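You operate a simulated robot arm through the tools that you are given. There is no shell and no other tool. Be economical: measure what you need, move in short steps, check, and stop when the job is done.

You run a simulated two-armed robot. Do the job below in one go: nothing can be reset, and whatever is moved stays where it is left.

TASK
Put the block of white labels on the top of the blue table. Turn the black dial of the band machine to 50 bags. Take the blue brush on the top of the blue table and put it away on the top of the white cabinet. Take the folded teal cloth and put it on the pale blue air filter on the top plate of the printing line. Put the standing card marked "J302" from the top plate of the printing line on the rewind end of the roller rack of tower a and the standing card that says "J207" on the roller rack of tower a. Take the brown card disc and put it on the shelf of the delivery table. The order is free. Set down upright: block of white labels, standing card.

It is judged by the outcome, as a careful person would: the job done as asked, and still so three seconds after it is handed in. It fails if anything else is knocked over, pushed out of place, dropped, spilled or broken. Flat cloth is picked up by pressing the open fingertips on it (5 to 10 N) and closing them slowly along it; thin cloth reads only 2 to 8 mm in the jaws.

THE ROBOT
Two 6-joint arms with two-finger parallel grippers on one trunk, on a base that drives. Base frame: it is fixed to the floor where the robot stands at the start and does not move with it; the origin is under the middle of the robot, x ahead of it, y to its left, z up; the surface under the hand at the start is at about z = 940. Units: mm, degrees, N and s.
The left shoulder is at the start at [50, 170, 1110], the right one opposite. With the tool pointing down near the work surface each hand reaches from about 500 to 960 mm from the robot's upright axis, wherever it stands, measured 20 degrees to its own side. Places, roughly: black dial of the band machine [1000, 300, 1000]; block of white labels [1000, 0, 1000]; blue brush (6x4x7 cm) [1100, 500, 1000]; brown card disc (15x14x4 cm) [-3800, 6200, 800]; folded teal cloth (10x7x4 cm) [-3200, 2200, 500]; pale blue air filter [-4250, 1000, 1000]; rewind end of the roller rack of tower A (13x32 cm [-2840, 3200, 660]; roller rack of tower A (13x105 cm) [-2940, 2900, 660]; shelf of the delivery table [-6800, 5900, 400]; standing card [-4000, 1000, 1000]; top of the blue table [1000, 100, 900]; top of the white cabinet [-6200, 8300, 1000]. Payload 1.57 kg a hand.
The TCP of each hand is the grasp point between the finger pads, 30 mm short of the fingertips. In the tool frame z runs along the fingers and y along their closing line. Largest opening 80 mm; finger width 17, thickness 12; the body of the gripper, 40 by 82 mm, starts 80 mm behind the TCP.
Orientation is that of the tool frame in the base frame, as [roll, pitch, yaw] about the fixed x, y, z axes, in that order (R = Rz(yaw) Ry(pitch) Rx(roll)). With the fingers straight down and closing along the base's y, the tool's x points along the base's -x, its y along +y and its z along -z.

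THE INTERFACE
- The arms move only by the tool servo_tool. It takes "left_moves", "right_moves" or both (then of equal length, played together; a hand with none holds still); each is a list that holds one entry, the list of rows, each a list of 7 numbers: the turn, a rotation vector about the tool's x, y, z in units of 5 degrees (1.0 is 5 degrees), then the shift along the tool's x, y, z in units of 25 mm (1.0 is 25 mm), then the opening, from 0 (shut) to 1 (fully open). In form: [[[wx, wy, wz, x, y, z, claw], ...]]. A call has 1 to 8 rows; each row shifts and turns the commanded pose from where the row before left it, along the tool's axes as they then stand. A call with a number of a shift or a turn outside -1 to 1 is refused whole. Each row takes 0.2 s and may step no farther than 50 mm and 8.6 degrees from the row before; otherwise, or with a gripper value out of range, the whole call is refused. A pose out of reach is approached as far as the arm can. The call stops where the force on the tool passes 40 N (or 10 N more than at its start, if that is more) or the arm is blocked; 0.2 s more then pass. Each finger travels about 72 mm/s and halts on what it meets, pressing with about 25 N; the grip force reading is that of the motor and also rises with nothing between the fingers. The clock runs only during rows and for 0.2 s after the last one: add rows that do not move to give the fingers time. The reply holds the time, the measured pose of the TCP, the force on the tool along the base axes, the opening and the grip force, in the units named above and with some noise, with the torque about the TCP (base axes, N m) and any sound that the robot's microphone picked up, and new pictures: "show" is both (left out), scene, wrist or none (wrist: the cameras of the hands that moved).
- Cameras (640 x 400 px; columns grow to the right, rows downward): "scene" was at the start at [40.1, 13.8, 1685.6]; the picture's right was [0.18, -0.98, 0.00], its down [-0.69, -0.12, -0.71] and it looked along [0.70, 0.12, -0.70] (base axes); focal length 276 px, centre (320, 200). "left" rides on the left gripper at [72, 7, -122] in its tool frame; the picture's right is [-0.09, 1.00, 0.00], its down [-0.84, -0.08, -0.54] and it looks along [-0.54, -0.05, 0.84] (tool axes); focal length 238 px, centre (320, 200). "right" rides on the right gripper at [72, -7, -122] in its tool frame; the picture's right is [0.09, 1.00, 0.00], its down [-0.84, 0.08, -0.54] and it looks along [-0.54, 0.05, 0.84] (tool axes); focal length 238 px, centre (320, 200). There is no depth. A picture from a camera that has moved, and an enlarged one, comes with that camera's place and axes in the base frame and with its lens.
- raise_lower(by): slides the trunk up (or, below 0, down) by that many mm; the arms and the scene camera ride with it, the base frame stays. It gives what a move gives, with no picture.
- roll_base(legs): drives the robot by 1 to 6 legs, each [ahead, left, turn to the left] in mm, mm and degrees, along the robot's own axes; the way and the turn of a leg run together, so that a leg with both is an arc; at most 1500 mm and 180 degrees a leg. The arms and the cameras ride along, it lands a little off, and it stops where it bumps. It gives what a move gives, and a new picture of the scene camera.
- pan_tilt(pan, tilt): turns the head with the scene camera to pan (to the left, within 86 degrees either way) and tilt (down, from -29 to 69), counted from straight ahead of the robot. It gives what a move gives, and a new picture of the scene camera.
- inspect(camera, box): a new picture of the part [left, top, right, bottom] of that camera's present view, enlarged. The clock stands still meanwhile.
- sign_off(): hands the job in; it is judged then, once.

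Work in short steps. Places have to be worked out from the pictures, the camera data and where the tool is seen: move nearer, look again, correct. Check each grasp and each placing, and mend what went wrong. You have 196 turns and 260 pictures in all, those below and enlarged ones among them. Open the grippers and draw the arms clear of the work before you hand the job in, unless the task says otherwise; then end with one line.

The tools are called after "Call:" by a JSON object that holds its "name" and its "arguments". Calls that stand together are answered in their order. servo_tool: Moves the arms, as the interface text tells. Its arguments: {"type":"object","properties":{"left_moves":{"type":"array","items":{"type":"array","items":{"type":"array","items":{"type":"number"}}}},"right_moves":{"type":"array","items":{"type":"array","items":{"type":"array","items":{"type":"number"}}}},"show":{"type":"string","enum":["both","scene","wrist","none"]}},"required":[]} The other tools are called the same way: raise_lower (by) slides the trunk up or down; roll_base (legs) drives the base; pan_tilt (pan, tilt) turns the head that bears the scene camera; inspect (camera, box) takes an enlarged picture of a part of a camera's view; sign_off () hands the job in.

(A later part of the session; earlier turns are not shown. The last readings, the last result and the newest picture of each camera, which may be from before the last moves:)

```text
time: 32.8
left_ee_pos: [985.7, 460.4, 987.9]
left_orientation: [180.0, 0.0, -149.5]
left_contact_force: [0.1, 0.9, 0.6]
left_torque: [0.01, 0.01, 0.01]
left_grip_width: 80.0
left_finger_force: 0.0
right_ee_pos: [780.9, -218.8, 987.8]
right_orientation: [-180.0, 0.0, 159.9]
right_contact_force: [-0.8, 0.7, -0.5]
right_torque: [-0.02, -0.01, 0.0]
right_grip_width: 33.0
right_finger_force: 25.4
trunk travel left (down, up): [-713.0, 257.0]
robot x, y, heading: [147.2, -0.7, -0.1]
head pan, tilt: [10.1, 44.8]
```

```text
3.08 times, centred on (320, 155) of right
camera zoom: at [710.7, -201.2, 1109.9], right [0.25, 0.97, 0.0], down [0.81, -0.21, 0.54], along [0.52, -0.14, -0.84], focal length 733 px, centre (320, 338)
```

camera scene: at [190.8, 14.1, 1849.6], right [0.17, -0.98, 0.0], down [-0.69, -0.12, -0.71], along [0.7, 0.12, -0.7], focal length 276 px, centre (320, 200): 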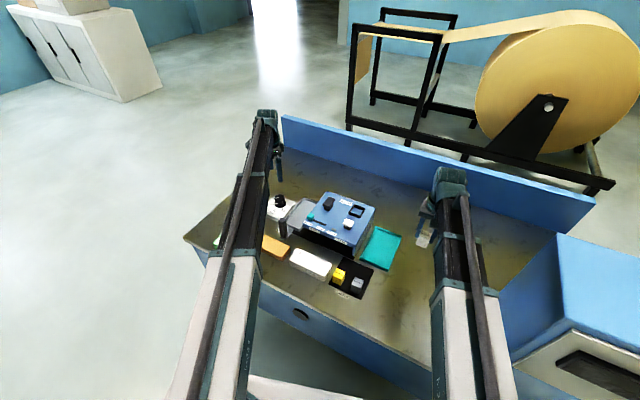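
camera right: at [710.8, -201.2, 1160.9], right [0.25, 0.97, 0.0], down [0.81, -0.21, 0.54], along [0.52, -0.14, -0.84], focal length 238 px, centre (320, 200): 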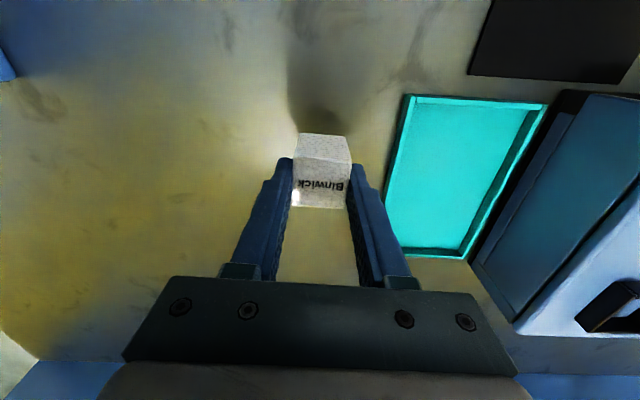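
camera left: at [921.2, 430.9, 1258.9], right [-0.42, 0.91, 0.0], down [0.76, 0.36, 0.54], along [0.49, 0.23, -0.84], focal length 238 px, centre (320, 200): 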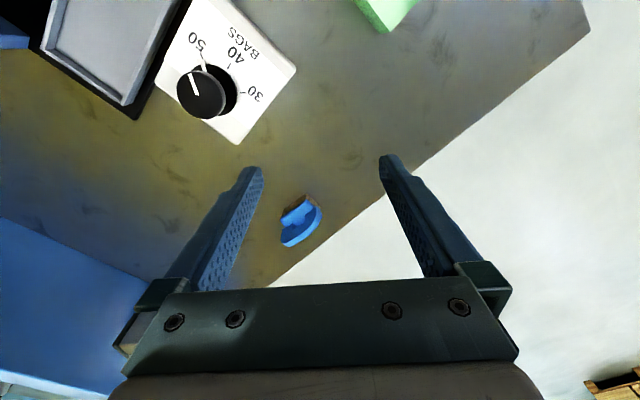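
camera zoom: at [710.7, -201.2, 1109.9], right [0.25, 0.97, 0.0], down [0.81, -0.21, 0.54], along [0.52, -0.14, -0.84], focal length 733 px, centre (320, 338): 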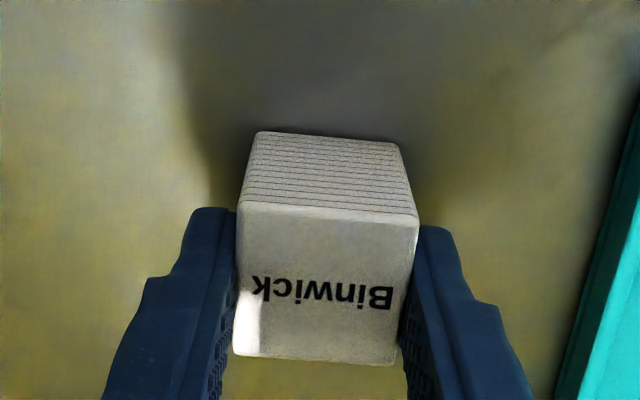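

Close. Two more small steps.

Call:
{"name": "raise_lower", "arguments": {"by": -3}}

Call:
{"name": "raise_lower", "arguments": {"by": -2}}

Call:
{"name": "raise_lower", "arguments": {"by": -2}}

Call:
{"name": "inspect", "arguments": {"camera": "right", "box": [240, 90, 400, 220]}}

```text
time: 33.3
left_ee_pos: [985.3, 460.6, 985.1]
left_orientation: [-180.0, 0.1, -149.5]
left_contact_force: [0.5, -0.1, 0.1]
left_torque: [0.0, -0.03, -0.04]
left_grip_width: 80.1
left_finger_force: 0.0
right_ee_pos: [779.1, -218.8, 986.5]
right_orientation: [-180.0, 0.2, 159.9]
right_contact_force: [3.6, -2.9, 21.0]
right_torque: [0.0, -0.09, 0.02]
right_grip_width: 33.1
right_finger_force: 25.1
trunk travel left (down, up): [-710.0, 260.0]
robot x, y, heading: [150.1, -0.1, -0.0]
head pan, tilt: [10.1, 44.8]
```

```text
time: 33.8
left_ee_pos: [985.5, 461.2, 983.3]
left_orientation: [180.0, 0.1, -149.6]
left_contact_force: [0.0, 0.1, 1.0]
left_torque: [0.02, -0.04, -0.02]
left_grip_width: 80.2
left_finger_force: 0.0
right_ee_pos: [779.9, -218.5, 984.1]
right_orientation: [-179.9, 0.0, 159.9]
right_contact_force: [2.1, -0.6, 18.8]
right_torque: [-0.01, -0.04, 0.01]
right_grip_width: 33.0
right_finger_force: 25.1
trunk travel left (down, up): [-708.0, 262.0]
robot x, y, heading: [153.3, -1.7, 0.1]
head pan, tilt: [10.1, 44.8]
```

```text
time: 34.3
left_ee_pos: [984.3, 461.3, 982.4]
left_orientation: [179.9, 0.0, -149.5]
left_contact_force: [0.4, -0.2, -0.3]
left_torque: [0.0, 0.02, 0.05]
left_grip_width: 79.9
left_finger_force: 0.1
right_ee_pos: [779.2, -218.7, 981.7]
right_orientation: [-179.9, 0.0, 160.0]
right_contact_force: [1.2, -0.2, 19.0]
right_torque: [-0.01, 0.01, 0.02]
right_grip_width: 33.1
right_finger_force: 25.4
trunk travel left (down, up): [-706.0, 264.0]
robot x, y, heading: [151.0, -2.0, -0.1]
head pan, tilt: [10.1, 44.8]
```

```text
3.08 times, centred on (320, 155) of right
camera zoom: at [709.6, -200.8, 1103.6], right [0.25, 0.97, 0.0], down [0.81, -0.21, 0.54], along [0.52, -0.14, -0.84], focal length 733 px, centre (320, 338)
```

zoom: 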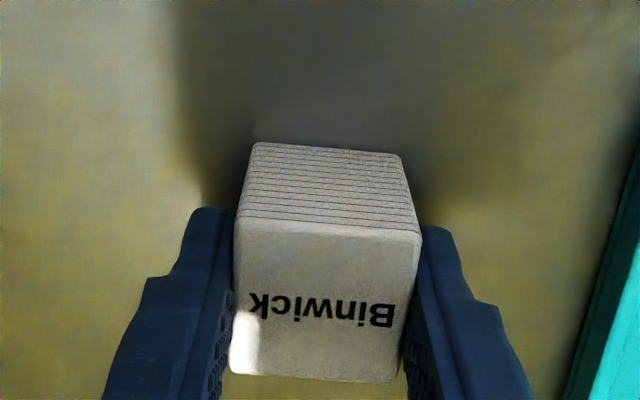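

The block is on the table (19 N, slid slightly in the jaws). Release and raise.

Call:
{"name": "servo_tool", "arguments": {"right_moves": [[[0, 0, 0, 0, 0, 0, 0.45], [0, 0, 0, 0, 0, 0, 0.5], [0, 0, 0, 0, 0, 0, 0.6], [0, 0, 0, 0, 0, 0, 0.8], [0, 0, 0, 0, 0, 0, 0.8]]], "show": "none"}}

Call:
{"name": "raise_lower", "arguments": {"by": 130}}

Call:
{"name": "inspect", "arguments": {"camera": "right", "box": [160, 0, 480, 200]}}

Call:
{"name": "inspect", "arguments": {"camera": "left", "box": [220, 150, 420, 275]}}

```text
time: 35.5
left_ee_pos: [985.2, 460.8, 980.1]
left_orientation: [180.0, 0.1, -149.5]
left_contact_force: [-0.2, -0.1, -0.3]
left_torque: [-0.01, 0.01, -0.02]
left_grip_width: 80.1
left_finger_force: 0.0
right_ee_pos: [781.0, -219.6, 979.8]
right_orientation: [180.0, 0.1, 160.0]
right_contact_force: [-1.0, 1.0, -0.1]
right_torque: [-0.01, -0.02, 0.04]
right_grip_width: 64.1
right_finger_force: 0.0
trunk travel left (down, up): [-706.0, 264.0]
robot x, y, heading: [146.7, -0.5, -0.0]
head pan, tilt: [10.1, 44.8]
```

```text
time: 37.1
left_ee_pos: [987.1, 460.6, 1111.1]
left_orientation: [-180.0, 0.0, -149.6]
left_contact_force: [-0.5, 0.1, -0.8]
left_torque: [-0.05, -0.01, 0.04]
left_grip_width: 80.2
left_finger_force: 0.0
right_ee_pos: [780.9, -219.8, 1110.1]
right_orientation: [180.0, 0.0, 160.1]
right_contact_force: [-0.1, 0.2, 0.3]
right_torque: [-0.04, -0.01, -0.02]
right_grip_width: 63.8
right_finger_force: 0.0
trunk travel left (down, up): [-836.0, 134.0]
robot x, y, heading: [153.5, -2.0, 0.0]
head pan, tilt: [10.1, 44.8]
```

```text
2.00 times, centred on (320, 100) of right
camera zoom: at [710.9, -201.2, 1232.8], right [0.25, 0.97, 0.0], down [0.81, -0.21, 0.54], along [0.52, -0.14, -0.84], focal length 477 px, centre (320, 400)
```

zoom: 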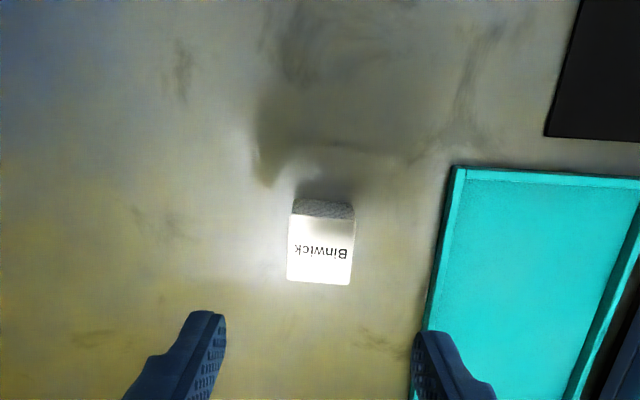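

```text
3.20 times, centred on (320, 212) of left
camera zoom: at [921.4, 430.7, 1230.8], right [-0.43, 0.91, 0.0], down [0.76, 0.36, 0.54], along [0.49, 0.23, -0.84], focal length 763 px, centre (320, 160)
```

zoom: 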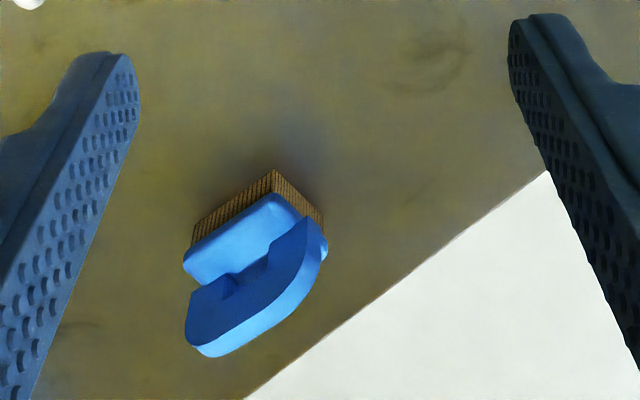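

The block stands upright on the table. The brush is at ~[1124,495], with its long axis at −24° and a D-handle upright along it. I drive to about (226,567) with heading −24° so the left hand can take it square.

Call:
{"name": "roll_base", "arguments": {"legs": [[0, 570, 0], [0, 0, -24], [71, 28, 0]]}}

Call:
{"name": "servo_tool", "arguments": {"left_moves": [[[0, 0, 1, 0, 0, 0, 1], [0, 0, 1, 0, 0, 0, 1], [0, 0, 1, 0, 0, 0, 1], [0, 0, 1, 0, 0, 0, 1], [0, 0, 1, 0, 0, 0, 1], [0, 0, 1, 0, 0, 0, 1], [0, 0, 0.1, 0, -1, 0, 1], [0, 0, 0, 0, -1, 0, 1]]], "show": "wrist"}}

```text
time: 42.2
left_ee_pos: [1183.4, 629.4, 1109.2]
left_orientation: [179.9, -0.1, -174.0]
left_contact_force: [0.0, 0.5, 0.2]
left_torque: [0.02, 0.05, 0.02]
left_grip_width: 80.0
left_finger_force: 0.0
right_ee_pos: [716.1, 95.5, 1110.2]
right_orientation: [-179.9, -0.1, 135.5]
right_contact_force: [-0.1, 0.1, -0.3]
right_torque: [0.0, 0.02, 0.0]
right_grip_width: 63.9
right_finger_force: 0.1
trunk travel left (down, up): [-836.0, 134.0]
robot x, y, heading: [229.6, 554.0, -24.3]
head pan, tilt: [10.1, 44.8]
camera scene: at [274.3, 551.6, 1796.5], right [-0.25, -0.97, 0.0], down [-0.68, 0.18, -0.71], along [0.69, -0.18, -0.7], focal length 276 px, centre (320, 200)
```

scene: 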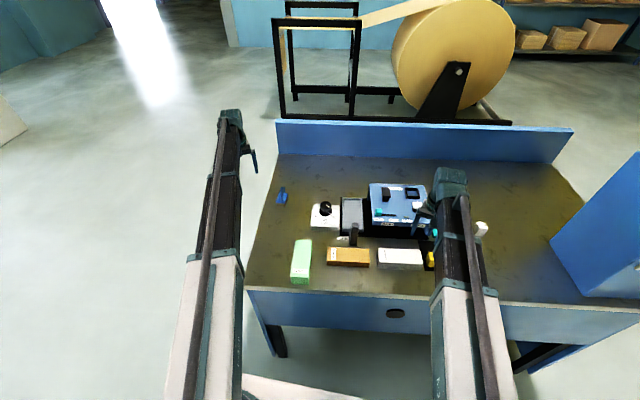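

```text
time: 44.0
left_ee_pos: [1159.7, 583.8, 1110.6]
left_orientation: [180.0, 0.0, 155.5]
left_contact_force: [-0.2, 0.4, -0.5]
left_torque: [-0.02, -0.05, 0.0]
left_grip_width: 80.2
left_finger_force: 0.0
right_ee_pos: [713.4, 95.8, 1111.0]
right_orientation: [180.0, 0.0, 135.5]
right_contact_force: [0.5, -0.3, -0.3]
right_torque: [0.03, -0.02, 0.01]
right_grip_width: 63.9
right_finger_force: 0.0
trunk travel left (down, up): [-836.0, 134.0]
robot x, y, heading: [230.6, 553.3, -24.7]
head pan, tilt: [10.1, 44.8]
camera left: at [1097.8, 620.2, 1231.1], right [0.5, 0.87, 0.0], down [0.73, -0.42, 0.54], along [0.47, -0.27, -0.84], focal length 238 px, centre (320, 200)
```

left: 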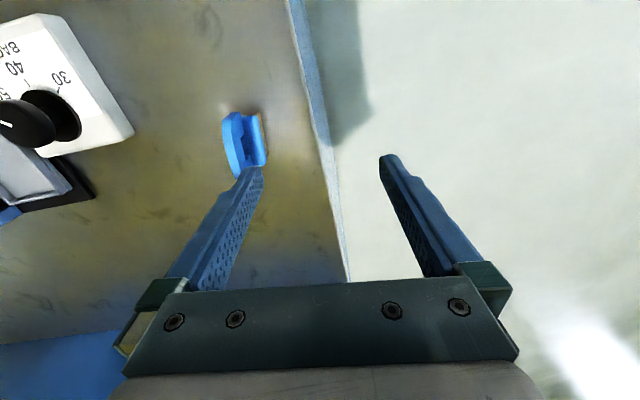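

Well aligned. I zoom on the brush for exact offset.

Call:
{"name": "inspect", "arguments": {"camera": "left", "box": [190, 90, 310, 190]}}

```text
4.00 times, centred on (250, 140) of left
camera zoom: at [1097.8, 620.2, 1231.1], right [0.5, 0.87, 0.0], down [0.73, -0.42, 0.54], along [0.47, -0.27, -0.84], focal length 953 px, centre (600, 440)
```

zoom: 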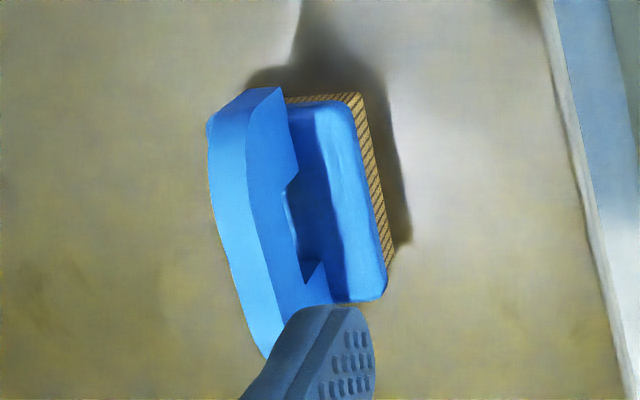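

Handle top centre ≈[1123,502,1008]. I shift the left hand over it and pull the right hand back off the table front so the trunk can come down.

Call:
{"name": "servo_tool", "arguments": {"left_moves": [[[0, 0, 0, 0, -0.9, 0, 1], [0, 0, 0, 0, -0.9, 0, 1], [0, 0, 0, 0, -0.9, 0, 1], [0, 0, 0, -0.08, -0.9, 0, 1], [0, 0, 0, 0, 0, 0, 0.8], [0, 0, 0, 0, 0, 0, 0.8], [0, 0, 0, 0, 0, 0, 0.8], [0, 0, 0, 0, 0, 0, 0.8]]], "right_moves": [[[0, 0, 0, 0.9, -0.85, 0, 0.8], [0, 0, 0, 0.9, -0.85, 0, 0.8], [0, 0, 0, 0.9, -0.85, 0, 0.8], [0, 0, 0, 0.9, -0.85, 0, 0.8], [0, 0, 0, 0.9, -0.85, 0, 0.8], [0, 0, 0, 0.9, -0.85, 0, 0.8], [0, 0, 0, 0.9, -0.85, 0, 0.8], [0, 0, 0, 0, 0, 0, 0.8]]], "show": "both"}}

```text
time: 45.8
left_ee_pos: [1124.7, 501.4, 1110.9]
left_orientation: [-180.0, 0.0, 155.5]
left_contact_force: [0.9, -0.8, 0.0]
left_torque: [-0.02, 0.01, 0.0]
left_grip_width: 64.2
left_finger_force: 0.2
right_ee_pos: [497.6, 97.4, 1111.9]
right_orientation: [-179.9, -0.1, 135.4]
right_contact_force: [0.7, -0.9, 0.6]
right_torque: [0.0, 0.02, 0.0]
right_grip_width: 64.0
right_finger_force: 0.1
trunk travel left (down, up): [-836.0, 134.0]
robot x, y, heading: [231.5, 555.8, -25.0]
head pan, tilt: [10.1, 44.8]
camera scene: at [272.3, 551.6, 1796.6], right [-0.25, -0.97, 0.0], down [-0.68, 0.18, -0.71], along [0.69, -0.18, -0.7], focal length 276 px, centre (320, 200)
camera right: at [442.5, 142.4, 1233.0], right [0.63, 0.77, 0.0], down [0.65, -0.53, 0.54], along [0.42, -0.34, -0.84], focal length 238 px, centre (320, 200)
camera left: at [1063.5, 537.8, 1230.9], right [0.5, 0.87, 0.0], down [0.73, -0.42, 0.54], along [0.47, -0.27, -0.84], focal length 238 px, centre (320, 200)
```

scene: 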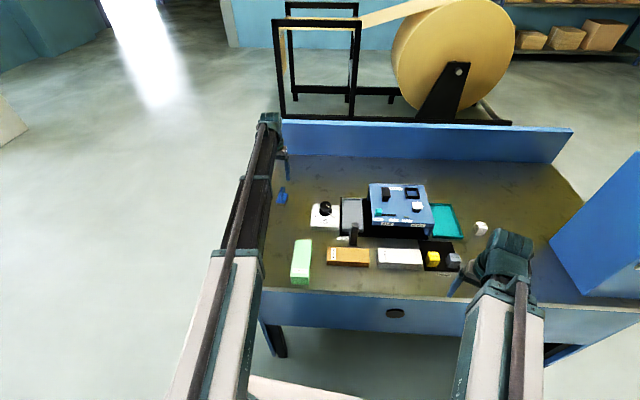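
right: 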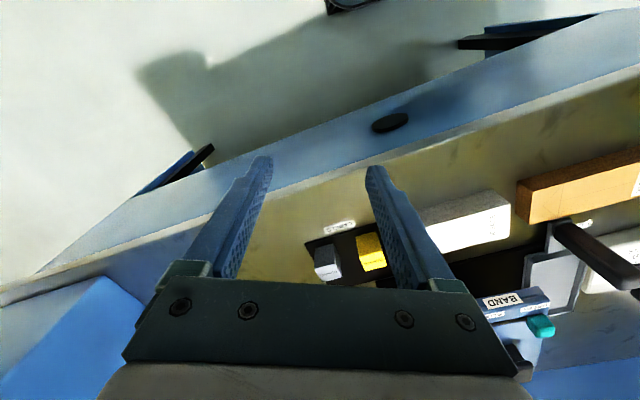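
left: 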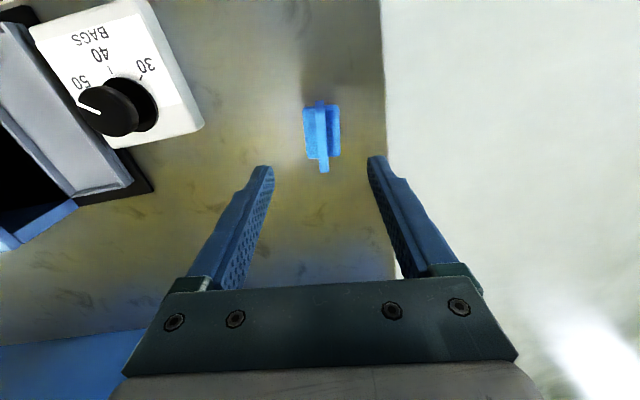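

Centred on the handle. Lowering 108 (right tips stay above table level).

Call:
{"name": "raise_lower", "arguments": {"by": -108}}

Call:
{"name": "servo_tool", "arguments": {"left_moves": [[[0, 0, 0, 0, 0, 0, 0.6], [0, 0, 0, 0, 0, 0, 0.4], [0, 0, 0, 0, 0, 0, 0.2], [0, 0, 0, 0, 0, 0, 0], [0, 0, 0, 0, 0, 0, 0], [0, 0, 0, 0, 0, 0, 0]]], "show": "wrist"}}

```text
time: 47.2
left_ee_pos: [1124.7, 501.9, 1003.0]
left_orientation: [180.0, 0.1, 155.5]
left_contact_force: [-0.3, 0.2, 0.3]
left_torque: [-0.04, -0.01, 0.0]
left_grip_width: 63.9
left_finger_force: 0.0
right_ee_pos: [498.7, 98.1, 1003.1]
right_orientation: [-179.9, -0.1, 135.5]
right_contact_force: [0.5, -0.3, 0.1]
right_torque: [-0.02, 0.02, 0.01]
right_grip_width: 64.1
right_finger_force: 0.1
trunk travel left (down, up): [-728.0, 242.0]
robot x, y, heading: [230.2, 555.6, -24.4]
head pan, tilt: [10.1, 44.8]
```

```text
time: 48.6
left_ee_pos: [1125.6, 499.6, 1002.4]
left_orientation: [-180.0, 0.0, 155.4]
left_contact_force: [-0.4, -0.3, 0.0]
left_torque: [-0.04, 0.0, 0.02]
left_grip_width: 21.6
left_finger_force: 24.7
right_ee_pos: [498.8, 98.4, 1002.1]
right_orientation: [-179.9, -0.2, 135.5]
right_contact_force: [0.0, 0.1, 0.5]
right_torque: [0.02, -0.01, 0.0]
right_grip_width: 64.2
right_finger_force: 0.2
trunk travel left (down, up): [-728.0, 242.0]
robot x, y, heading: [233.4, 556.1, -24.4]
head pan, tilt: [10.1, 44.8]
camera left: at [1063.3, 537.9, 1123.0], right [0.5, 0.87, 0.0], down [0.73, -0.42, 0.54], along [0.47, -0.27, -0.84], focal length 238 px, centre (320, 200)
```

left: 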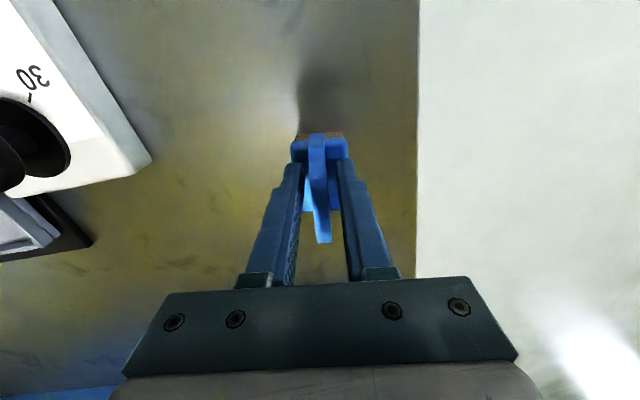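

Brush handle gripped. Lift and back away from the table, then look around.

Call:
{"name": "raise_lower", "arguments": {"by": 140}}

Call:
{"name": "roll_base", "arguments": {"legs": [[-600, 0, 0]]}}

Call:
{"name": "pan_tilt", "arguments": {"pan": 80, "tilt": 15}}

```text
time: 50.3
left_ee_pos: [1125.7, 500.9, 1142.5]
left_orientation: [-180.0, 0.0, 155.5]
left_contact_force: [1.0, -0.4, -1.0]
left_torque: [0.0, 0.01, -0.03]
left_grip_width: 21.4
left_finger_force: 25.0
right_ee_pos: [498.3, 96.6, 1143.2]
right_orientation: [-179.9, -0.1, 135.5]
right_contact_force: [-0.7, -0.4, 0.4]
right_torque: [0.01, 0.0, 0.02]
right_grip_width: 63.8
right_finger_force: 0.0
trunk travel left (down, up): [-868.0, 102.0]
robot x, y, heading: [230.9, 555.4, -24.4]
head pan, tilt: [10.1, 44.8]
```

```text
time: 53.2
left_ee_pos: [658.0, 729.0, 1141.4]
left_orientation: [-179.8, -0.1, 156.1]
left_contact_force: [-0.2, -0.2, -1.0]
left_torque: [0.02, 0.04, 0.01]
left_grip_width: 21.4
left_finger_force: 25.1
right_ee_pos: [37.6, 318.0, 1141.7]
right_orientation: [-179.8, -0.2, 136.2]
right_contact_force: [0.4, -1.3, 0.2]
right_torque: [-0.01, 0.03, -0.03]
right_grip_width: 64.0
right_finger_force: 0.1
trunk travel left (down, up): [-868.0, 102.0]
robot x, y, heading: [-235.9, 773.0, -23.8]
head pan, tilt: [10.1, 44.8]
stopped in leg 1: the robot was blocked; the commanded pose is now the measured one
camera scene: at [-193.9, 769.6, 1828.6], right [-0.24, -0.97, 0.0], down [-0.69, 0.17, -0.71], along [0.69, -0.17, -0.7], focal length 276 px, centre (320, 200)
```

scene: 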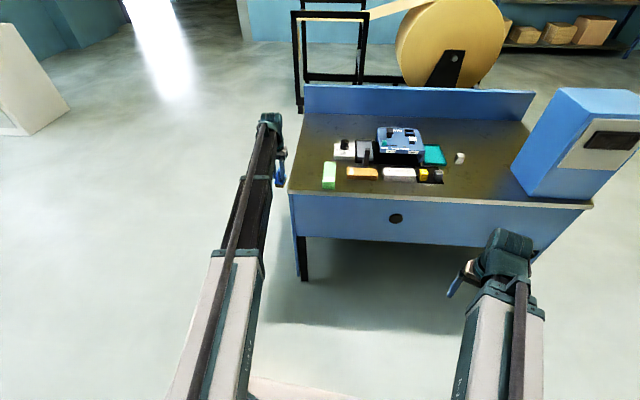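

```text
time: 54.6
left_ee_pos: [656.3, 728.0, 1142.6]
left_orientation: [-180.0, 0.0, 156.0]
left_contact_force: [0.9, 0.9, -0.7]
left_torque: [0.01, 0.01, 0.01]
left_grip_width: 21.8
left_finger_force: 25.3
right_ee_pos: [34.8, 317.1, 1142.4]
right_orientation: [-180.0, 0.0, 136.3]
right_contact_force: [0.1, -1.2, 0.6]
right_torque: [0.0, -0.01, 0.01]
right_grip_width: 63.9
right_finger_force: 0.1
trunk travel left (down, up): [-868.0, 102.0]
robot x, y, heading: [-236.0, 770.9, -23.6]
head pan, tilt: [80.0, 15.0]
camera scene: at [-223.6, 865.7, 1875.0], right [0.83, -0.56, 0.0], down [-0.14, -0.22, -0.97], along [0.54, 0.8, -0.26], focal length 276 px, centre (320, 200)
```

scene: 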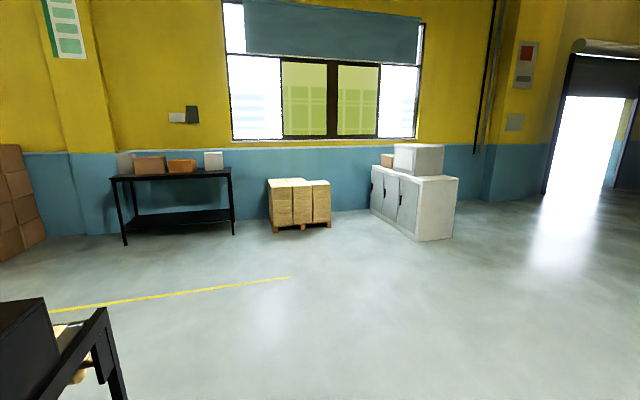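

Something behind stopped the drive. I move forward a little, turn left and look at what is around.

Call:
{"name": "roll_base", "arguments": {"legs": [[150, 0, 0], [0, 0, 110]]}}

Call:
{"name": "pan_tilt", "arguments": {"pan": 50, "tilt": 20}}

Call:
{"name": "pan_tilt", "arguments": {"pan": 86, "tilt": 30}}

```text
time: 60.5
left_ee_pos: [-358.2, 1572.6, 1142.5]
left_orientation: [179.9, 0.0, -94.5]
left_contact_force: [-0.7, -0.8, -1.2]
left_torque: [0.0, 0.0, 0.02]
left_grip_width: 21.5
left_finger_force: 25.0
right_ee_pos: [234.4, 1122.1, 1143.4]
right_orientation: [-180.0, -0.1, -114.3]
right_contact_force: [0.9, 0.7, -0.6]
right_torque: [-0.03, -0.02, 0.01]
right_grip_width: 64.0
right_finger_force: 0.0
trunk travel left (down, up): [-868.0, 102.0]
robot x, y, heading: [-104.8, 714.2, 85.8]
head pan, tilt: [80.0, 15.0]
camera scene: at [-197.4, 695.9, 1875.1], right [0.25, 0.97, 0.0], down [0.25, -0.06, -0.97], along [-0.94, 0.24, -0.26], focal length 276 px, centre (320, 200)
```

scene: 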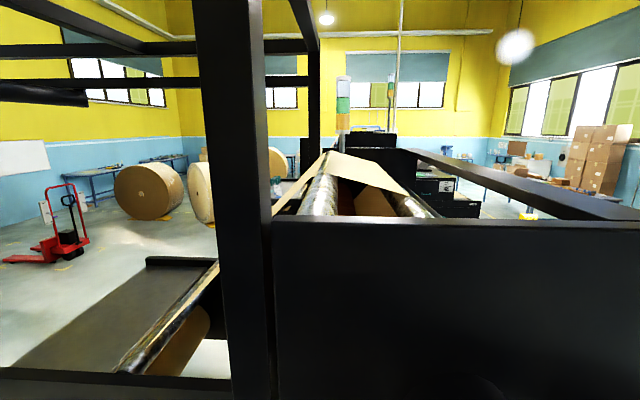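

```text
time: 61.5
left_ee_pos: [-358.5, 1572.0, 1142.9]
left_orientation: [180.0, 0.0, -94.5]
left_contact_force: [-0.3, 0.0, -0.7]
left_torque: [-0.01, 0.01, -0.03]
left_grip_width: 21.5
left_finger_force: 25.0
right_ee_pos: [235.4, 1120.8, 1142.1]
right_orientation: [-179.9, -0.1, -114.4]
right_contact_force: [0.2, 0.2, 0.6]
right_torque: [0.0, 0.02, -0.02]
right_grip_width: 64.0
right_finger_force: 0.1
trunk travel left (down, up): [-868.0, 102.0]
robot x, y, heading: [-102.1, 713.3, 85.8]
head pan, tilt: [50.0, 20.0]
camera scene: at [-173.4, 737.8, 1866.9], right [0.7, 0.72, 0.0], down [0.24, -0.24, -0.94], along [-0.67, 0.66, -0.34], focal length 276 px, centre (320, 200)
```

scene: 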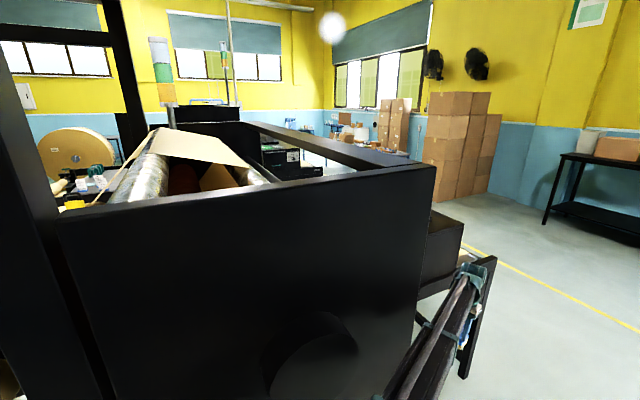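

```text
time: 62.5
left_ee_pos: [-358.3, 1572.4, 1141.9]
left_orientation: [-179.9, 0.1, -94.6]
left_contact_force: [0.0, 0.8, -0.4]
left_torque: [-0.06, -0.03, -0.01]
left_grip_width: 21.5
left_finger_force: 24.9
right_ee_pos: [234.1, 1121.5, 1142.9]
right_orientation: [179.9, -0.1, -114.3]
right_contact_force: [-0.8, -0.5, 1.0]
right_torque: [0.0, 0.0, 0.03]
right_grip_width: 63.9
right_finger_force: 0.0
trunk travel left (down, up): [-868.0, 102.0]
robot x, y, heading: [-104.5, 715.6, 85.7]
head pan, tilt: [85.9, 30.0]
camera scene: at [-196.2, 686.1, 1850.9], right [0.15, 0.99, 0.0], down [0.49, -0.07, -0.87], along [-0.86, 0.13, -0.5], focal length 276 px, centre (320, 200)
```

scene: 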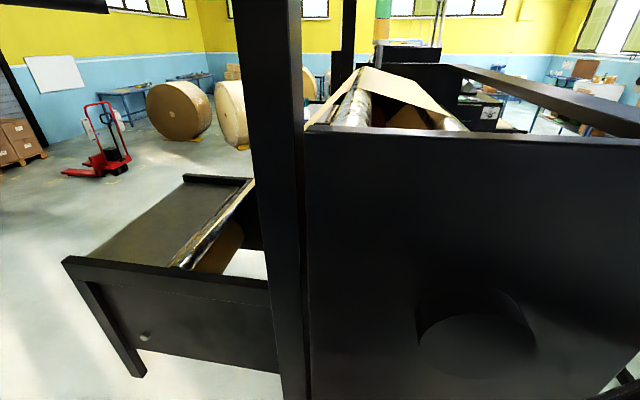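

A large machine extends behind us toward −x. I go around via +y: sidestep right, drive ahead 3 m, then look toward −x.

Call:
{"name": "roll_base", "arguments": {"legs": [[0, -300, 0], [1500, 0, 4], [1500, 0, 0]]}}

Call:
{"name": "pan_tilt", "arguments": {"pan": 75, "tilt": 18}}

Call:
{"name": "pan_tilt", "arguments": {"pan": 20, "tilt": 18}}

```text
time: 78.5
left_ee_pos: [-30.6, 4502.6, 1141.7]
left_orientation: [180.0, 0.0, -90.5]
left_contact_force: [-0.4, 0.0, -1.0]
left_torque: [-0.02, 0.0, -0.03]
left_grip_width: 21.5
left_finger_force: 25.4
right_ee_pos: [591.1, 4093.7, 1143.3]
right_orientation: [-179.9, -0.1, -110.5]
right_contact_force: [0.4, 1.0, -0.3]
right_torque: [0.01, -0.02, 0.02]
right_grip_width: 64.2
right_finger_force: 0.0
trunk travel left (down, up): [-868.0, 102.0]
robot x, y, heading: [282.1, 3659.4, 89.4]
head pan, tilt: [85.9, 30.0]
camera scene: at [192.0, 3629.0, 1850.9], right [0.08, 1.0, 0.0], down [0.5, -0.04, -0.87], along [-0.86, 0.07, -0.5], focal length 276 px, centre (320, 200)
```

scene: 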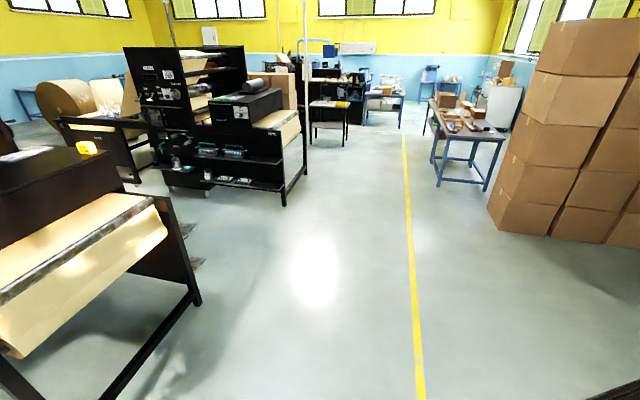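

```text
time: 79.2
left_ee_pos: [-31.9, 4502.4, 1142.9]
left_orientation: [179.9, -0.1, -90.5]
left_contact_force: [-0.3, -0.2, -0.7]
left_torque: [-0.01, 0.0, -0.01]
left_grip_width: 21.6
left_finger_force: 24.7
right_ee_pos: [590.9, 4094.0, 1143.2]
right_orientation: [180.0, -0.1, -110.5]
right_contact_force: [0.7, -0.9, 0.2]
right_torque: [-0.02, 0.02, 0.02]
right_grip_width: 63.9
right_finger_force: 0.1
trunk travel left (down, up): [-868.0, 102.0]
robot x, y, heading: [282.6, 3657.4, 89.6]
head pan, tilt: [75.0, 18.0]
camera scene: at [192.1, 3646.3, 1870.1], right [0.26, 0.96, 0.0], down [0.3, -0.08, -0.95], along [-0.92, 0.25, -0.31], focal length 276 px, centre (320, 200)
```

scene: 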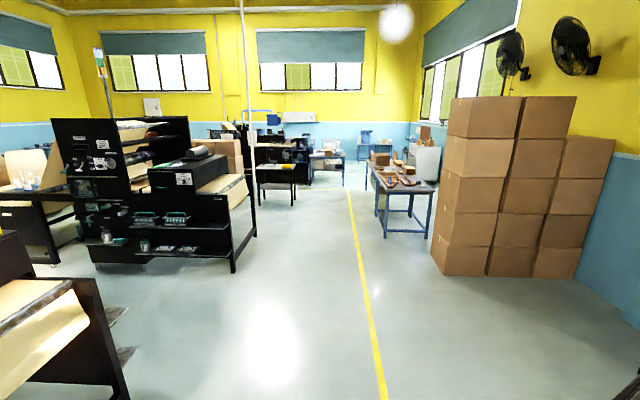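

```text
time: 80.5
left_ee_pos: [-32.4, 4500.8, 1141.9]
left_orientation: [180.0, 0.0, -90.5]
left_contact_force: [0.5, -0.4, -0.7]
left_torque: [-0.02, 0.04, -0.02]
left_grip_width: 21.5
left_finger_force: 25.1
right_ee_pos: [591.9, 4092.4, 1142.7]
right_orientation: [180.0, -0.1, -110.6]
right_contact_force: [0.4, 0.3, -0.3]
right_torque: [-0.01, 0.0, 0.0]
right_grip_width: 64.0
right_finger_force: 0.2
trunk travel left (down, up): [-868.0, 102.0]
robot x, y, heading: [280.3, 3662.6, 89.4]
head pan, tilt: [20.0, 18.0]
camera scene: at [250.8, 3709.4, 1870.2], right [0.94, 0.34, 0.0], down [0.1, -0.29, -0.95], along [-0.32, 0.9, -0.31], focal length 276 px, centre (320, 200)
```

scene: 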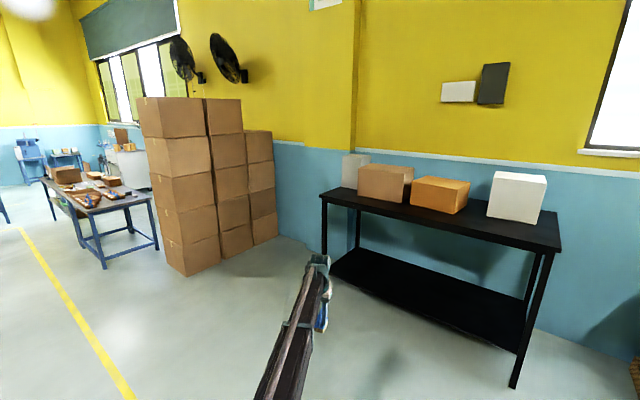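

The aisle runs along the yellow line (direction ≈161.6°). The blue table with the disc is at right, and the white cabinet is further behind it. I turn into the aisle and drive along it.

Call:
{"name": "roll_base", "arguments": {"legs": [[0, 0, 72], [1450, 0, 0], [1450, 0, 0], [1450, 0, 0]]}}

Call:
{"name": "pan_tilt", "arguments": {"pan": -25, "tilt": 25}}

```text
time: 104.3
left_ee_pos: [-4734.4, 4976.5, 1143.0]
left_orientation: [-179.9, 0.0, -18.6]
left_contact_force: [0.4, -0.8, -0.3]
left_torque: [0.03, -0.01, 0.0]
left_grip_width: 21.6
left_finger_force: 25.2
right_ee_pos: [-4152.0, 5442.0, 1141.7]
right_orientation: [180.0, -0.2, -38.5]
right_contact_force: [-0.6, 0.4, 1.0]
right_torque: [0.02, -0.03, 0.0]
right_grip_width: 64.2
right_finger_force: 0.0
trunk travel left (down, up): [-868.0, 102.0]
robot x, y, heading: [-3837.4, 5011.6, 161.7]
head pan, tilt: [20.0, 18.0]
camera scene: at [-3893.9, 4999.2, 1870.1], right [-0.03, 1.0, 0.0], down [0.31, 0.01, -0.95], along [-0.95, -0.03, -0.31], focal length 276 px, centre (320, 200)
```

scene: 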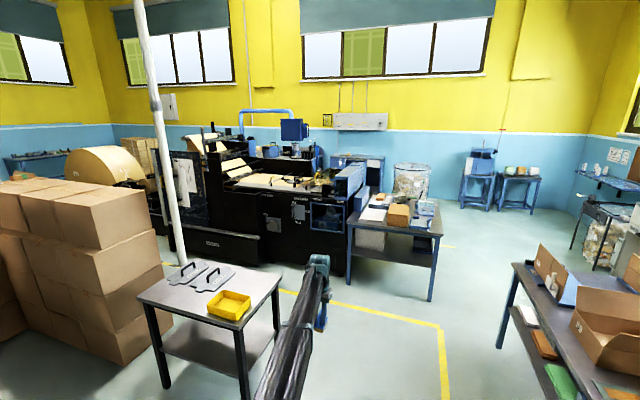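

```text
time: 105.5
left_ee_pos: [-4733.5, 4976.1, 1143.3]
left_orientation: [-180.0, 0.0, -18.5]
left_contact_force: [-0.3, 0.2, -0.6]
left_torque: [0.04, -0.03, -0.01]
left_grip_width: 21.6
left_finger_force: 24.9
right_ee_pos: [-4151.2, 5442.4, 1142.5]
right_orientation: [-180.0, -0.2, -38.5]
right_contact_force: [0.6, -0.1, 0.4]
right_torque: [0.03, -0.05, -0.02]
right_grip_width: 64.0
right_finger_force: 0.0
trunk travel left (down, up): [-868.0, 102.0]
robot x, y, heading: [-3839.1, 5015.2, 161.9]
head pan, tilt: [-25.0, 25.0]
camera scene: at [-3867.2, 5064.9, 1858.8], right [0.69, 0.73, 0.0], down [0.31, -0.29, -0.91], along [-0.66, 0.62, -0.42], focal length 276 px, centre (320, 200)
```

scene: 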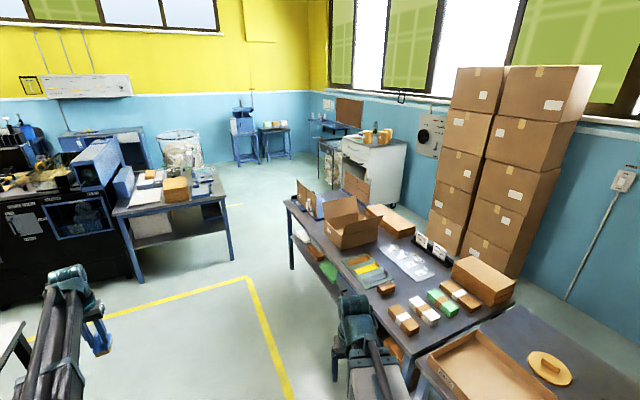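

I see the disc (round with a bar grip) at ~[−3754,6207]. The cabinet is past the gap between the disc table and the delivery table. I drive closer to measure the gap.

Call:
{"name": "roll_base", "arguments": {"legs": [[1200, -100, 0]]}}

Call:
{"name": "pan_tilt", "arguments": {"pan": -15, "tilt": 40}}

Call:
{"name": "pan_tilt", "arguments": {"pan": -55, "tilt": 35}}

```text
time: 111.5
left_ee_pos: [-5835.5, 5467.0, 1142.3]
left_orientation: [179.9, -0.1, -19.2]
left_contact_force: [-0.6, 0.0, -1.1]
left_torque: [0.02, 0.0, -0.01]
left_grip_width: 21.4
left_finger_force: 25.2
right_ee_pos: [-5250.9, 5926.0, 1142.2]
right_orientation: [180.0, -0.1, -39.1]
right_contact_force: [0.0, 0.5, 1.0]
right_torque: [-0.01, -0.02, -0.02]
right_grip_width: 64.2
right_finger_force: 0.1
trunk travel left (down, up): [-868.0, 102.0]
robot x, y, heading: [-4939.3, 5495.2, 160.8]
head pan, tilt: [-25.0, 25.0]
camera scene: at [-4969.3, 5546.5, 1858.8], right [0.7, 0.72, 0.0], down [0.3, -0.29, -0.91], along [-0.65, 0.63, -0.42], focal length 276 px, centre (320, 200)
```

scene: 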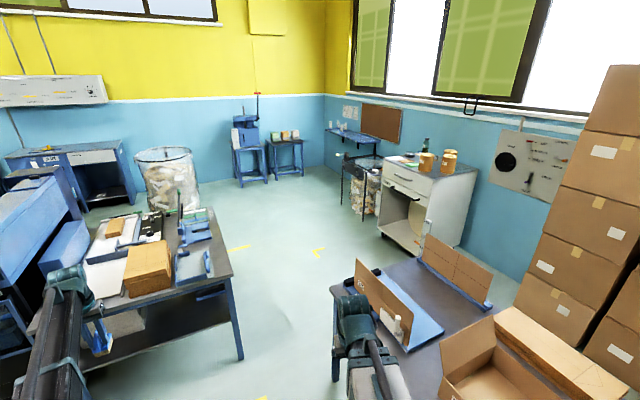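

```text
time: 112.3
left_ee_pos: [-5836.0, 5467.1, 1142.5]
left_orientation: [-179.9, -0.1, -19.1]
left_contact_force: [0.1, 0.6, -1.4]
left_torque: [0.02, 0.0, 0.01]
left_grip_width: 21.4
left_finger_force: 24.5
right_ee_pos: [-5250.0, 5928.1, 1142.6]
right_orientation: [-180.0, -0.1, -39.1]
right_contact_force: [-0.2, 0.0, -0.4]
right_torque: [0.03, -0.03, -0.01]
right_grip_width: 64.1
right_finger_force: 0.0
trunk travel left (down, up): [-868.0, 102.0]
robot x, y, heading: [-4941.3, 5494.4, 160.6]
head pan, tilt: [-15.0, 40.0]
camera scene: at [-4973.1, 5529.9, 1835.6], right [0.56, 0.83, 0.0], down [0.53, -0.36, -0.77], along [-0.63, 0.43, -0.64], focal length 276 px, centre (320, 200)
```

scene: 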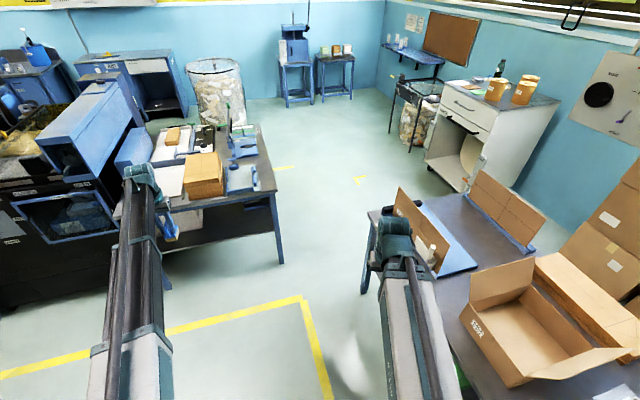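

```text
time: 113.4
left_ee_pos: [-5836.8, 5467.8, 1142.7]
left_orientation: [180.0, 0.0, -19.1]
left_contact_force: [-0.7, -0.4, -1.4]
left_torque: [0.03, -0.01, 0.02]
left_grip_width: 21.6
left_finger_force: 25.0
right_ee_pos: [-5250.5, 5927.2, 1142.6]
right_orientation: [-180.0, -0.1, -39.2]
right_contact_force: [-0.4, -0.4, 0.3]
right_torque: [0.0, 0.04, -0.04]
right_grip_width: 64.2
right_finger_force: 0.0
trunk travel left (down, up): [-868.0, 102.0]
robot x, y, heading: [-4938.2, 5494.9, 160.9]
head pan, tilt: [-55.0, 35.0]
camera scene: at [-4926.8, 5566.8, 1843.1], right [0.96, 0.27, 0.0], down [0.16, -0.55, -0.82], along [-0.23, 0.79, -0.57], focal length 276 px, centre (320, 200)
```

scene: 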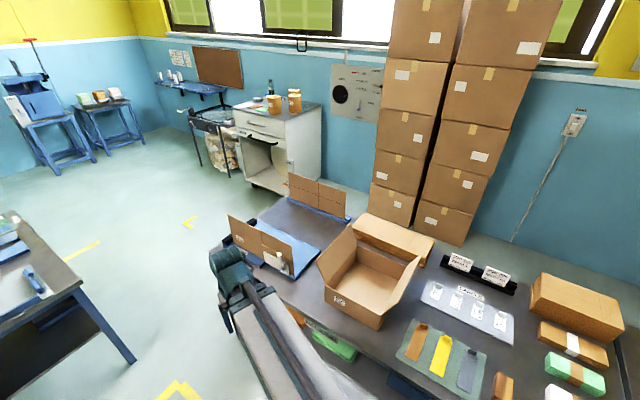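

The gap between the two tables is ~670 mm. I check how wide my own base is.

Call:
{"name": "pan_tilt", "arguments": {"pan": 0, "tilt": 69}}

Call:
{"name": "pan_tilt", "arguments": {"pan": -86, "tilt": 69}}

```text
time: 114.6
left_ee_pos: [-5835.9, 5467.4, 1143.3]
left_orientation: [-180.0, 0.0, -19.2]
left_contact_force: [-0.2, -0.4, -1.1]
left_torque: [0.03, -0.01, -0.05]
left_grip_width: 21.5
left_finger_force: 25.2
right_ee_pos: [-5249.9, 5926.2, 1143.4]
right_orientation: [-180.0, 0.0, -39.1]
right_contact_force: [0.5, 0.5, 0.3]
right_torque: [-0.03, 0.02, 0.02]
right_grip_width: 64.0
right_finger_force: 0.0
trunk travel left (down, up): [-868.0, 102.0]
robot x, y, heading: [-4939.5, 5495.5, 160.9]
head pan, tilt: [0.0, 68.8]
camera scene: at [-4955.5, 5500.5, 1799.4], right [0.33, 0.94, 0.0], down [0.88, -0.31, -0.36], along [-0.34, 0.12, -0.93], focal length 276 px, centre (320, 200)
```

scene: 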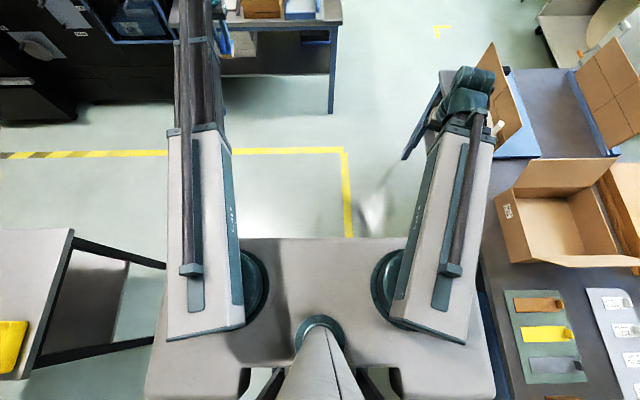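

```text
time: 116.2
left_ee_pos: [-5836.3, 5467.0, 1142.5]
left_orientation: [-180.0, 0.1, -19.2]
left_contact_force: [-0.6, 0.9, -0.9]
left_torque: [0.0, -0.02, 0.02]
left_grip_width: 21.9
left_finger_force: 24.9
right_ee_pos: [-5250.2, 5926.1, 1143.0]
right_orientation: [-179.9, -0.1, -39.1]
right_contact_force: [-0.2, 0.1, -0.9]
right_torque: [0.02, 0.02, -0.02]
right_grip_width: 64.1
right_finger_force: 0.1
trunk travel left (down, up): [-868.0, 102.0]
robot x, y, heading: [-4940.1, 5496.0, 160.8]
head pan, tilt: [-85.9, 68.8]
camera scene: at [-4888.2, 5536.2, 1799.4], right [0.97, -0.26, 0.0], down [-0.24, -0.9, -0.36], along [0.09, 0.35, -0.93], focal length 276 px, centre (320, 200)
```

scene: 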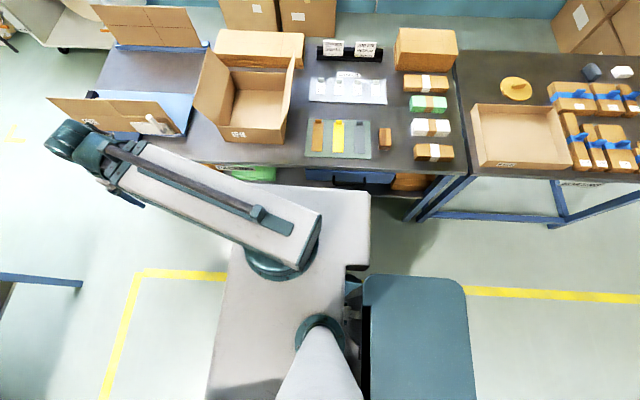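

My shoulder platform is ~660 wide but rides above table height; the base is likely narrower. I raise the trunk for clearance and line up perpendicular to the gap (heading ≈123°).

Call:
{"name": "raise_lower", "arguments": {"by": 95}}

Call:
{"name": "roll_base", "arguments": {"legs": [[0, 0, -38], [310, 497, 0]]}}

Call:
{"name": "pan_tilt", "arguments": {"pan": 0, "tilt": 55}}

```text
time: 117.5
left_ee_pos: [-5836.1, 5467.0, 1237.8]
left_orientation: [180.0, 0.0, -19.2]
left_contact_force: [0.5, -0.6, -0.8]
left_torque: [0.04, -0.02, 0.02]
left_grip_width: 21.7
left_finger_force: 24.4
right_ee_pos: [-5249.2, 5926.1, 1237.5]
right_orientation: [-180.0, -0.1, -39.1]
right_contact_force: [-0.4, 0.4, 0.1]
right_torque: [0.02, 0.04, 0.01]
right_grip_width: 64.1
right_finger_force: 0.1
trunk travel left (down, up): [-963.0, 7.0]
robot x, y, heading: [-4942.3, 5494.6, 160.6]
head pan, tilt: [-85.9, 68.8]
```

```text
time: 122.6
left_ee_pos: [-6244.9, 6020.6, 1237.3]
left_orientation: [180.0, -0.1, -57.5]
left_contact_force: [0.1, 0.0, -0.8]
left_torque: [-0.02, -0.03, -0.03]
left_grip_width: 21.4
left_finger_force: 25.3
right_ee_pos: [-5500.9, 6018.7, 1237.9]
right_orientation: [-179.8, -0.1, -77.5]
right_contact_force: [0.0, -0.1, 0.1]
right_torque: [0.02, -0.06, -0.02]
right_grip_width: 64.2
right_finger_force: 0.0
trunk travel left (down, up): [-963.0, 7.0]
robot x, y, heading: [-5524.3, 5489.2, 122.5]
head pan, tilt: [-85.9, 68.8]
camera scene: at [-5457.1, 5488.2, 1894.4], right [0.6, -0.8, 0.0], down [-0.75, -0.56, -0.36], along [0.29, 0.22, -0.93], focal length 276 px, centre (320, 200)
```

scene: 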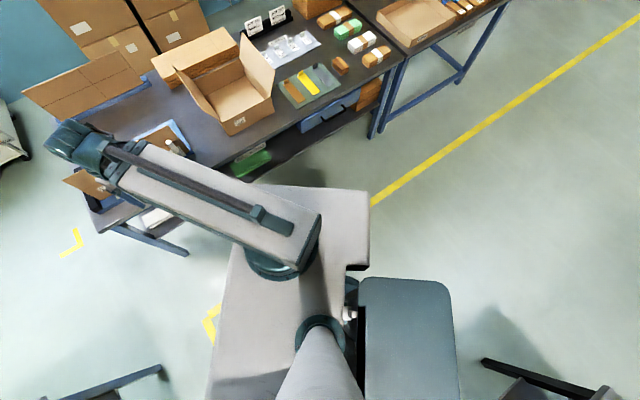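

```text
time: 124.2
left_ee_pos: [-6243.9, 6021.2, 1237.4]
left_orientation: [180.0, 0.0, -57.4]
left_contact_force: [0.1, 0.3, -0.8]
left_torque: [-0.04, -0.03, 0.0]
left_grip_width: 21.5
left_finger_force: 25.1
right_ee_pos: [-5498.4, 6019.6, 1238.6]
right_orientation: [-179.9, -0.1, -77.4]
right_contact_force: [0.5, 0.3, 0.5]
right_torque: [-0.02, 0.0, 0.01]
right_grip_width: 63.9
right_finger_force: 0.0
trunk travel left (down, up): [-963.0, 7.0]
robot x, y, heading: [-5522.7, 5486.1, 122.9]
head pan, tilt: [0.0, 55.0]
camera scene: at [-5539.8, 5515.5, 1909.8], right [0.84, 0.54, 0.0], down [0.44, -0.69, -0.57], along [-0.31, 0.48, -0.82], focal length 276 px, centre (320, 200)
```

scene: 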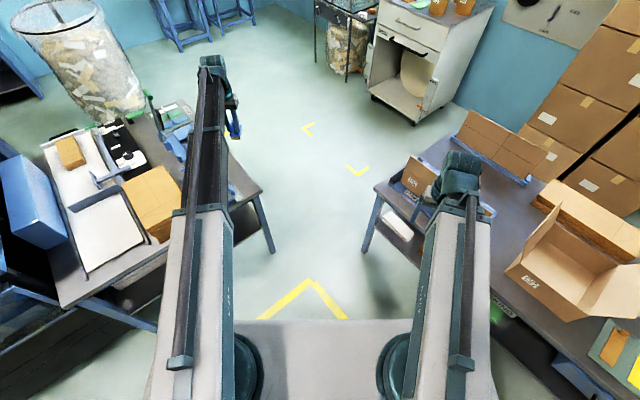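

The tabletop gap is ~590 and the base looks about 450–500 wide. I'm lined up with the centre, so I drive through.

Call:
{"name": "roll_base", "arguments": {"legs": [[900, 8, 0], [600, 0, 0]]}}

Call:
{"name": "pan_tilt", "arguments": {"pan": -35, "tilt": 35}}

```text
time: 132.0
left_ee_pos: [-7074.6, 7274.7, 1237.2]
left_orientation: [180.0, -0.1, -57.0]
left_contact_force: [0.1, 0.1, -0.8]
left_torque: [-0.02, -0.02, 0.01]
left_grip_width: 21.8
left_finger_force: 25.0
right_ee_pos: [-6329.0, 7278.5, 1236.9]
right_orientation: [-179.9, -0.1, -77.0]
right_contact_force: [-0.3, 0.7, 0.0]
right_torque: [0.0, 0.0, -0.01]
right_grip_width: 63.7
right_finger_force: 0.1
trunk travel left (down, up): [-963.0, 7.0]
robot x, y, heading: [-6350.4, 6746.4, 123.3]
head pan, tilt: [0.0, 55.0]
camera scene: at [-6367.2, 6775.3, 1909.8], right [0.84, 0.55, 0.0], down [0.45, -0.69, -0.57], along [-0.31, 0.48, -0.82], focal length 276 px, centre (320, 200)
```

scene: 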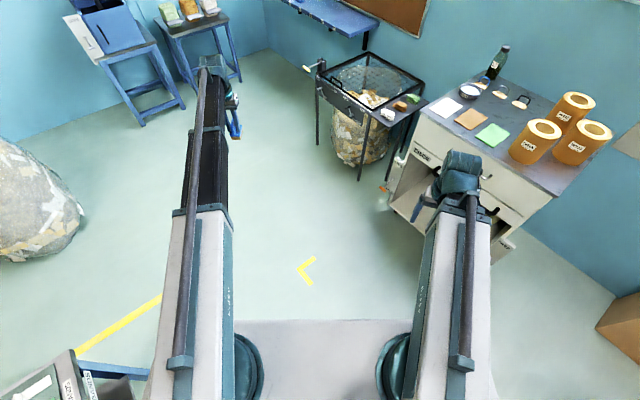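

```text
time: 133.0
left_ee_pos: [-7074.3, 7275.9, 1237.4]
left_orientation: [-180.0, 0.0, -57.0]
left_contact_force: [0.4, 0.4, -0.7]
left_torque: [0.01, -0.02, 0.0]
left_grip_width: 21.6
left_finger_force: 25.1
right_ee_pos: [-6329.1, 7278.2, 1238.2]
right_orientation: [-179.9, -0.2, -77.1]
right_contact_force: [-0.2, 0.0, 0.0]
right_torque: [0.02, 0.0, 0.02]
right_grip_width: 64.3
right_finger_force: 0.0
trunk travel left (down, up): [-963.0, 7.0]
robot x, y, heading: [-6351.9, 6749.1, 123.1]
head pan, tilt: [-35.0, 35.0]
camera scene: at [-6324.5, 6802.1, 1938.0], right [1.0, -0.03, 0.0], down [-0.02, -0.57, -0.82], along [0.03, 0.82, -0.57], focal length 276 px, centre (320, 200)
```

scene: 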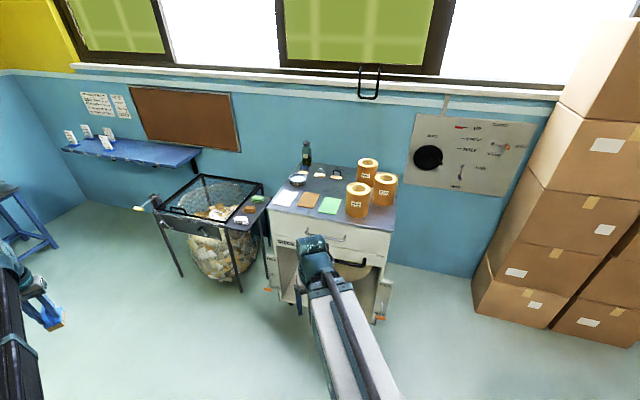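

Through the gap. I inspect the cabinet top for a free spot.

Call:
{"name": "inspect", "arguments": {"camera": "scene", "box": [250, 135, 420, 245]}}

```text
3.64 times, centred on (335, 190) of scene
camera zoom: at [-6324.5, 6802.1, 1938.0], right [1.0, -0.03, 0.0], down [-0.02, -0.57, -0.82], along [0.03, 0.82, -0.57], focal length 1003 px, centre (266, 236)
```

zoom: 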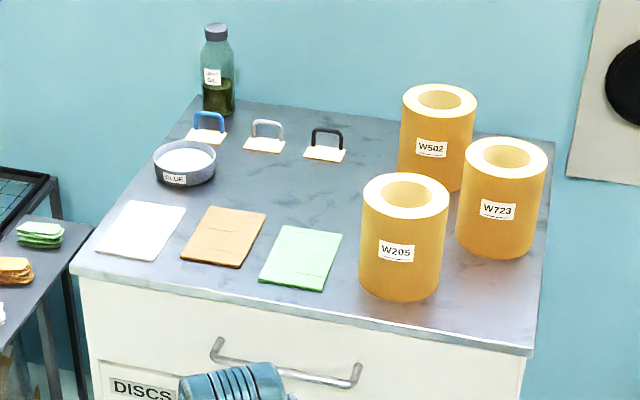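

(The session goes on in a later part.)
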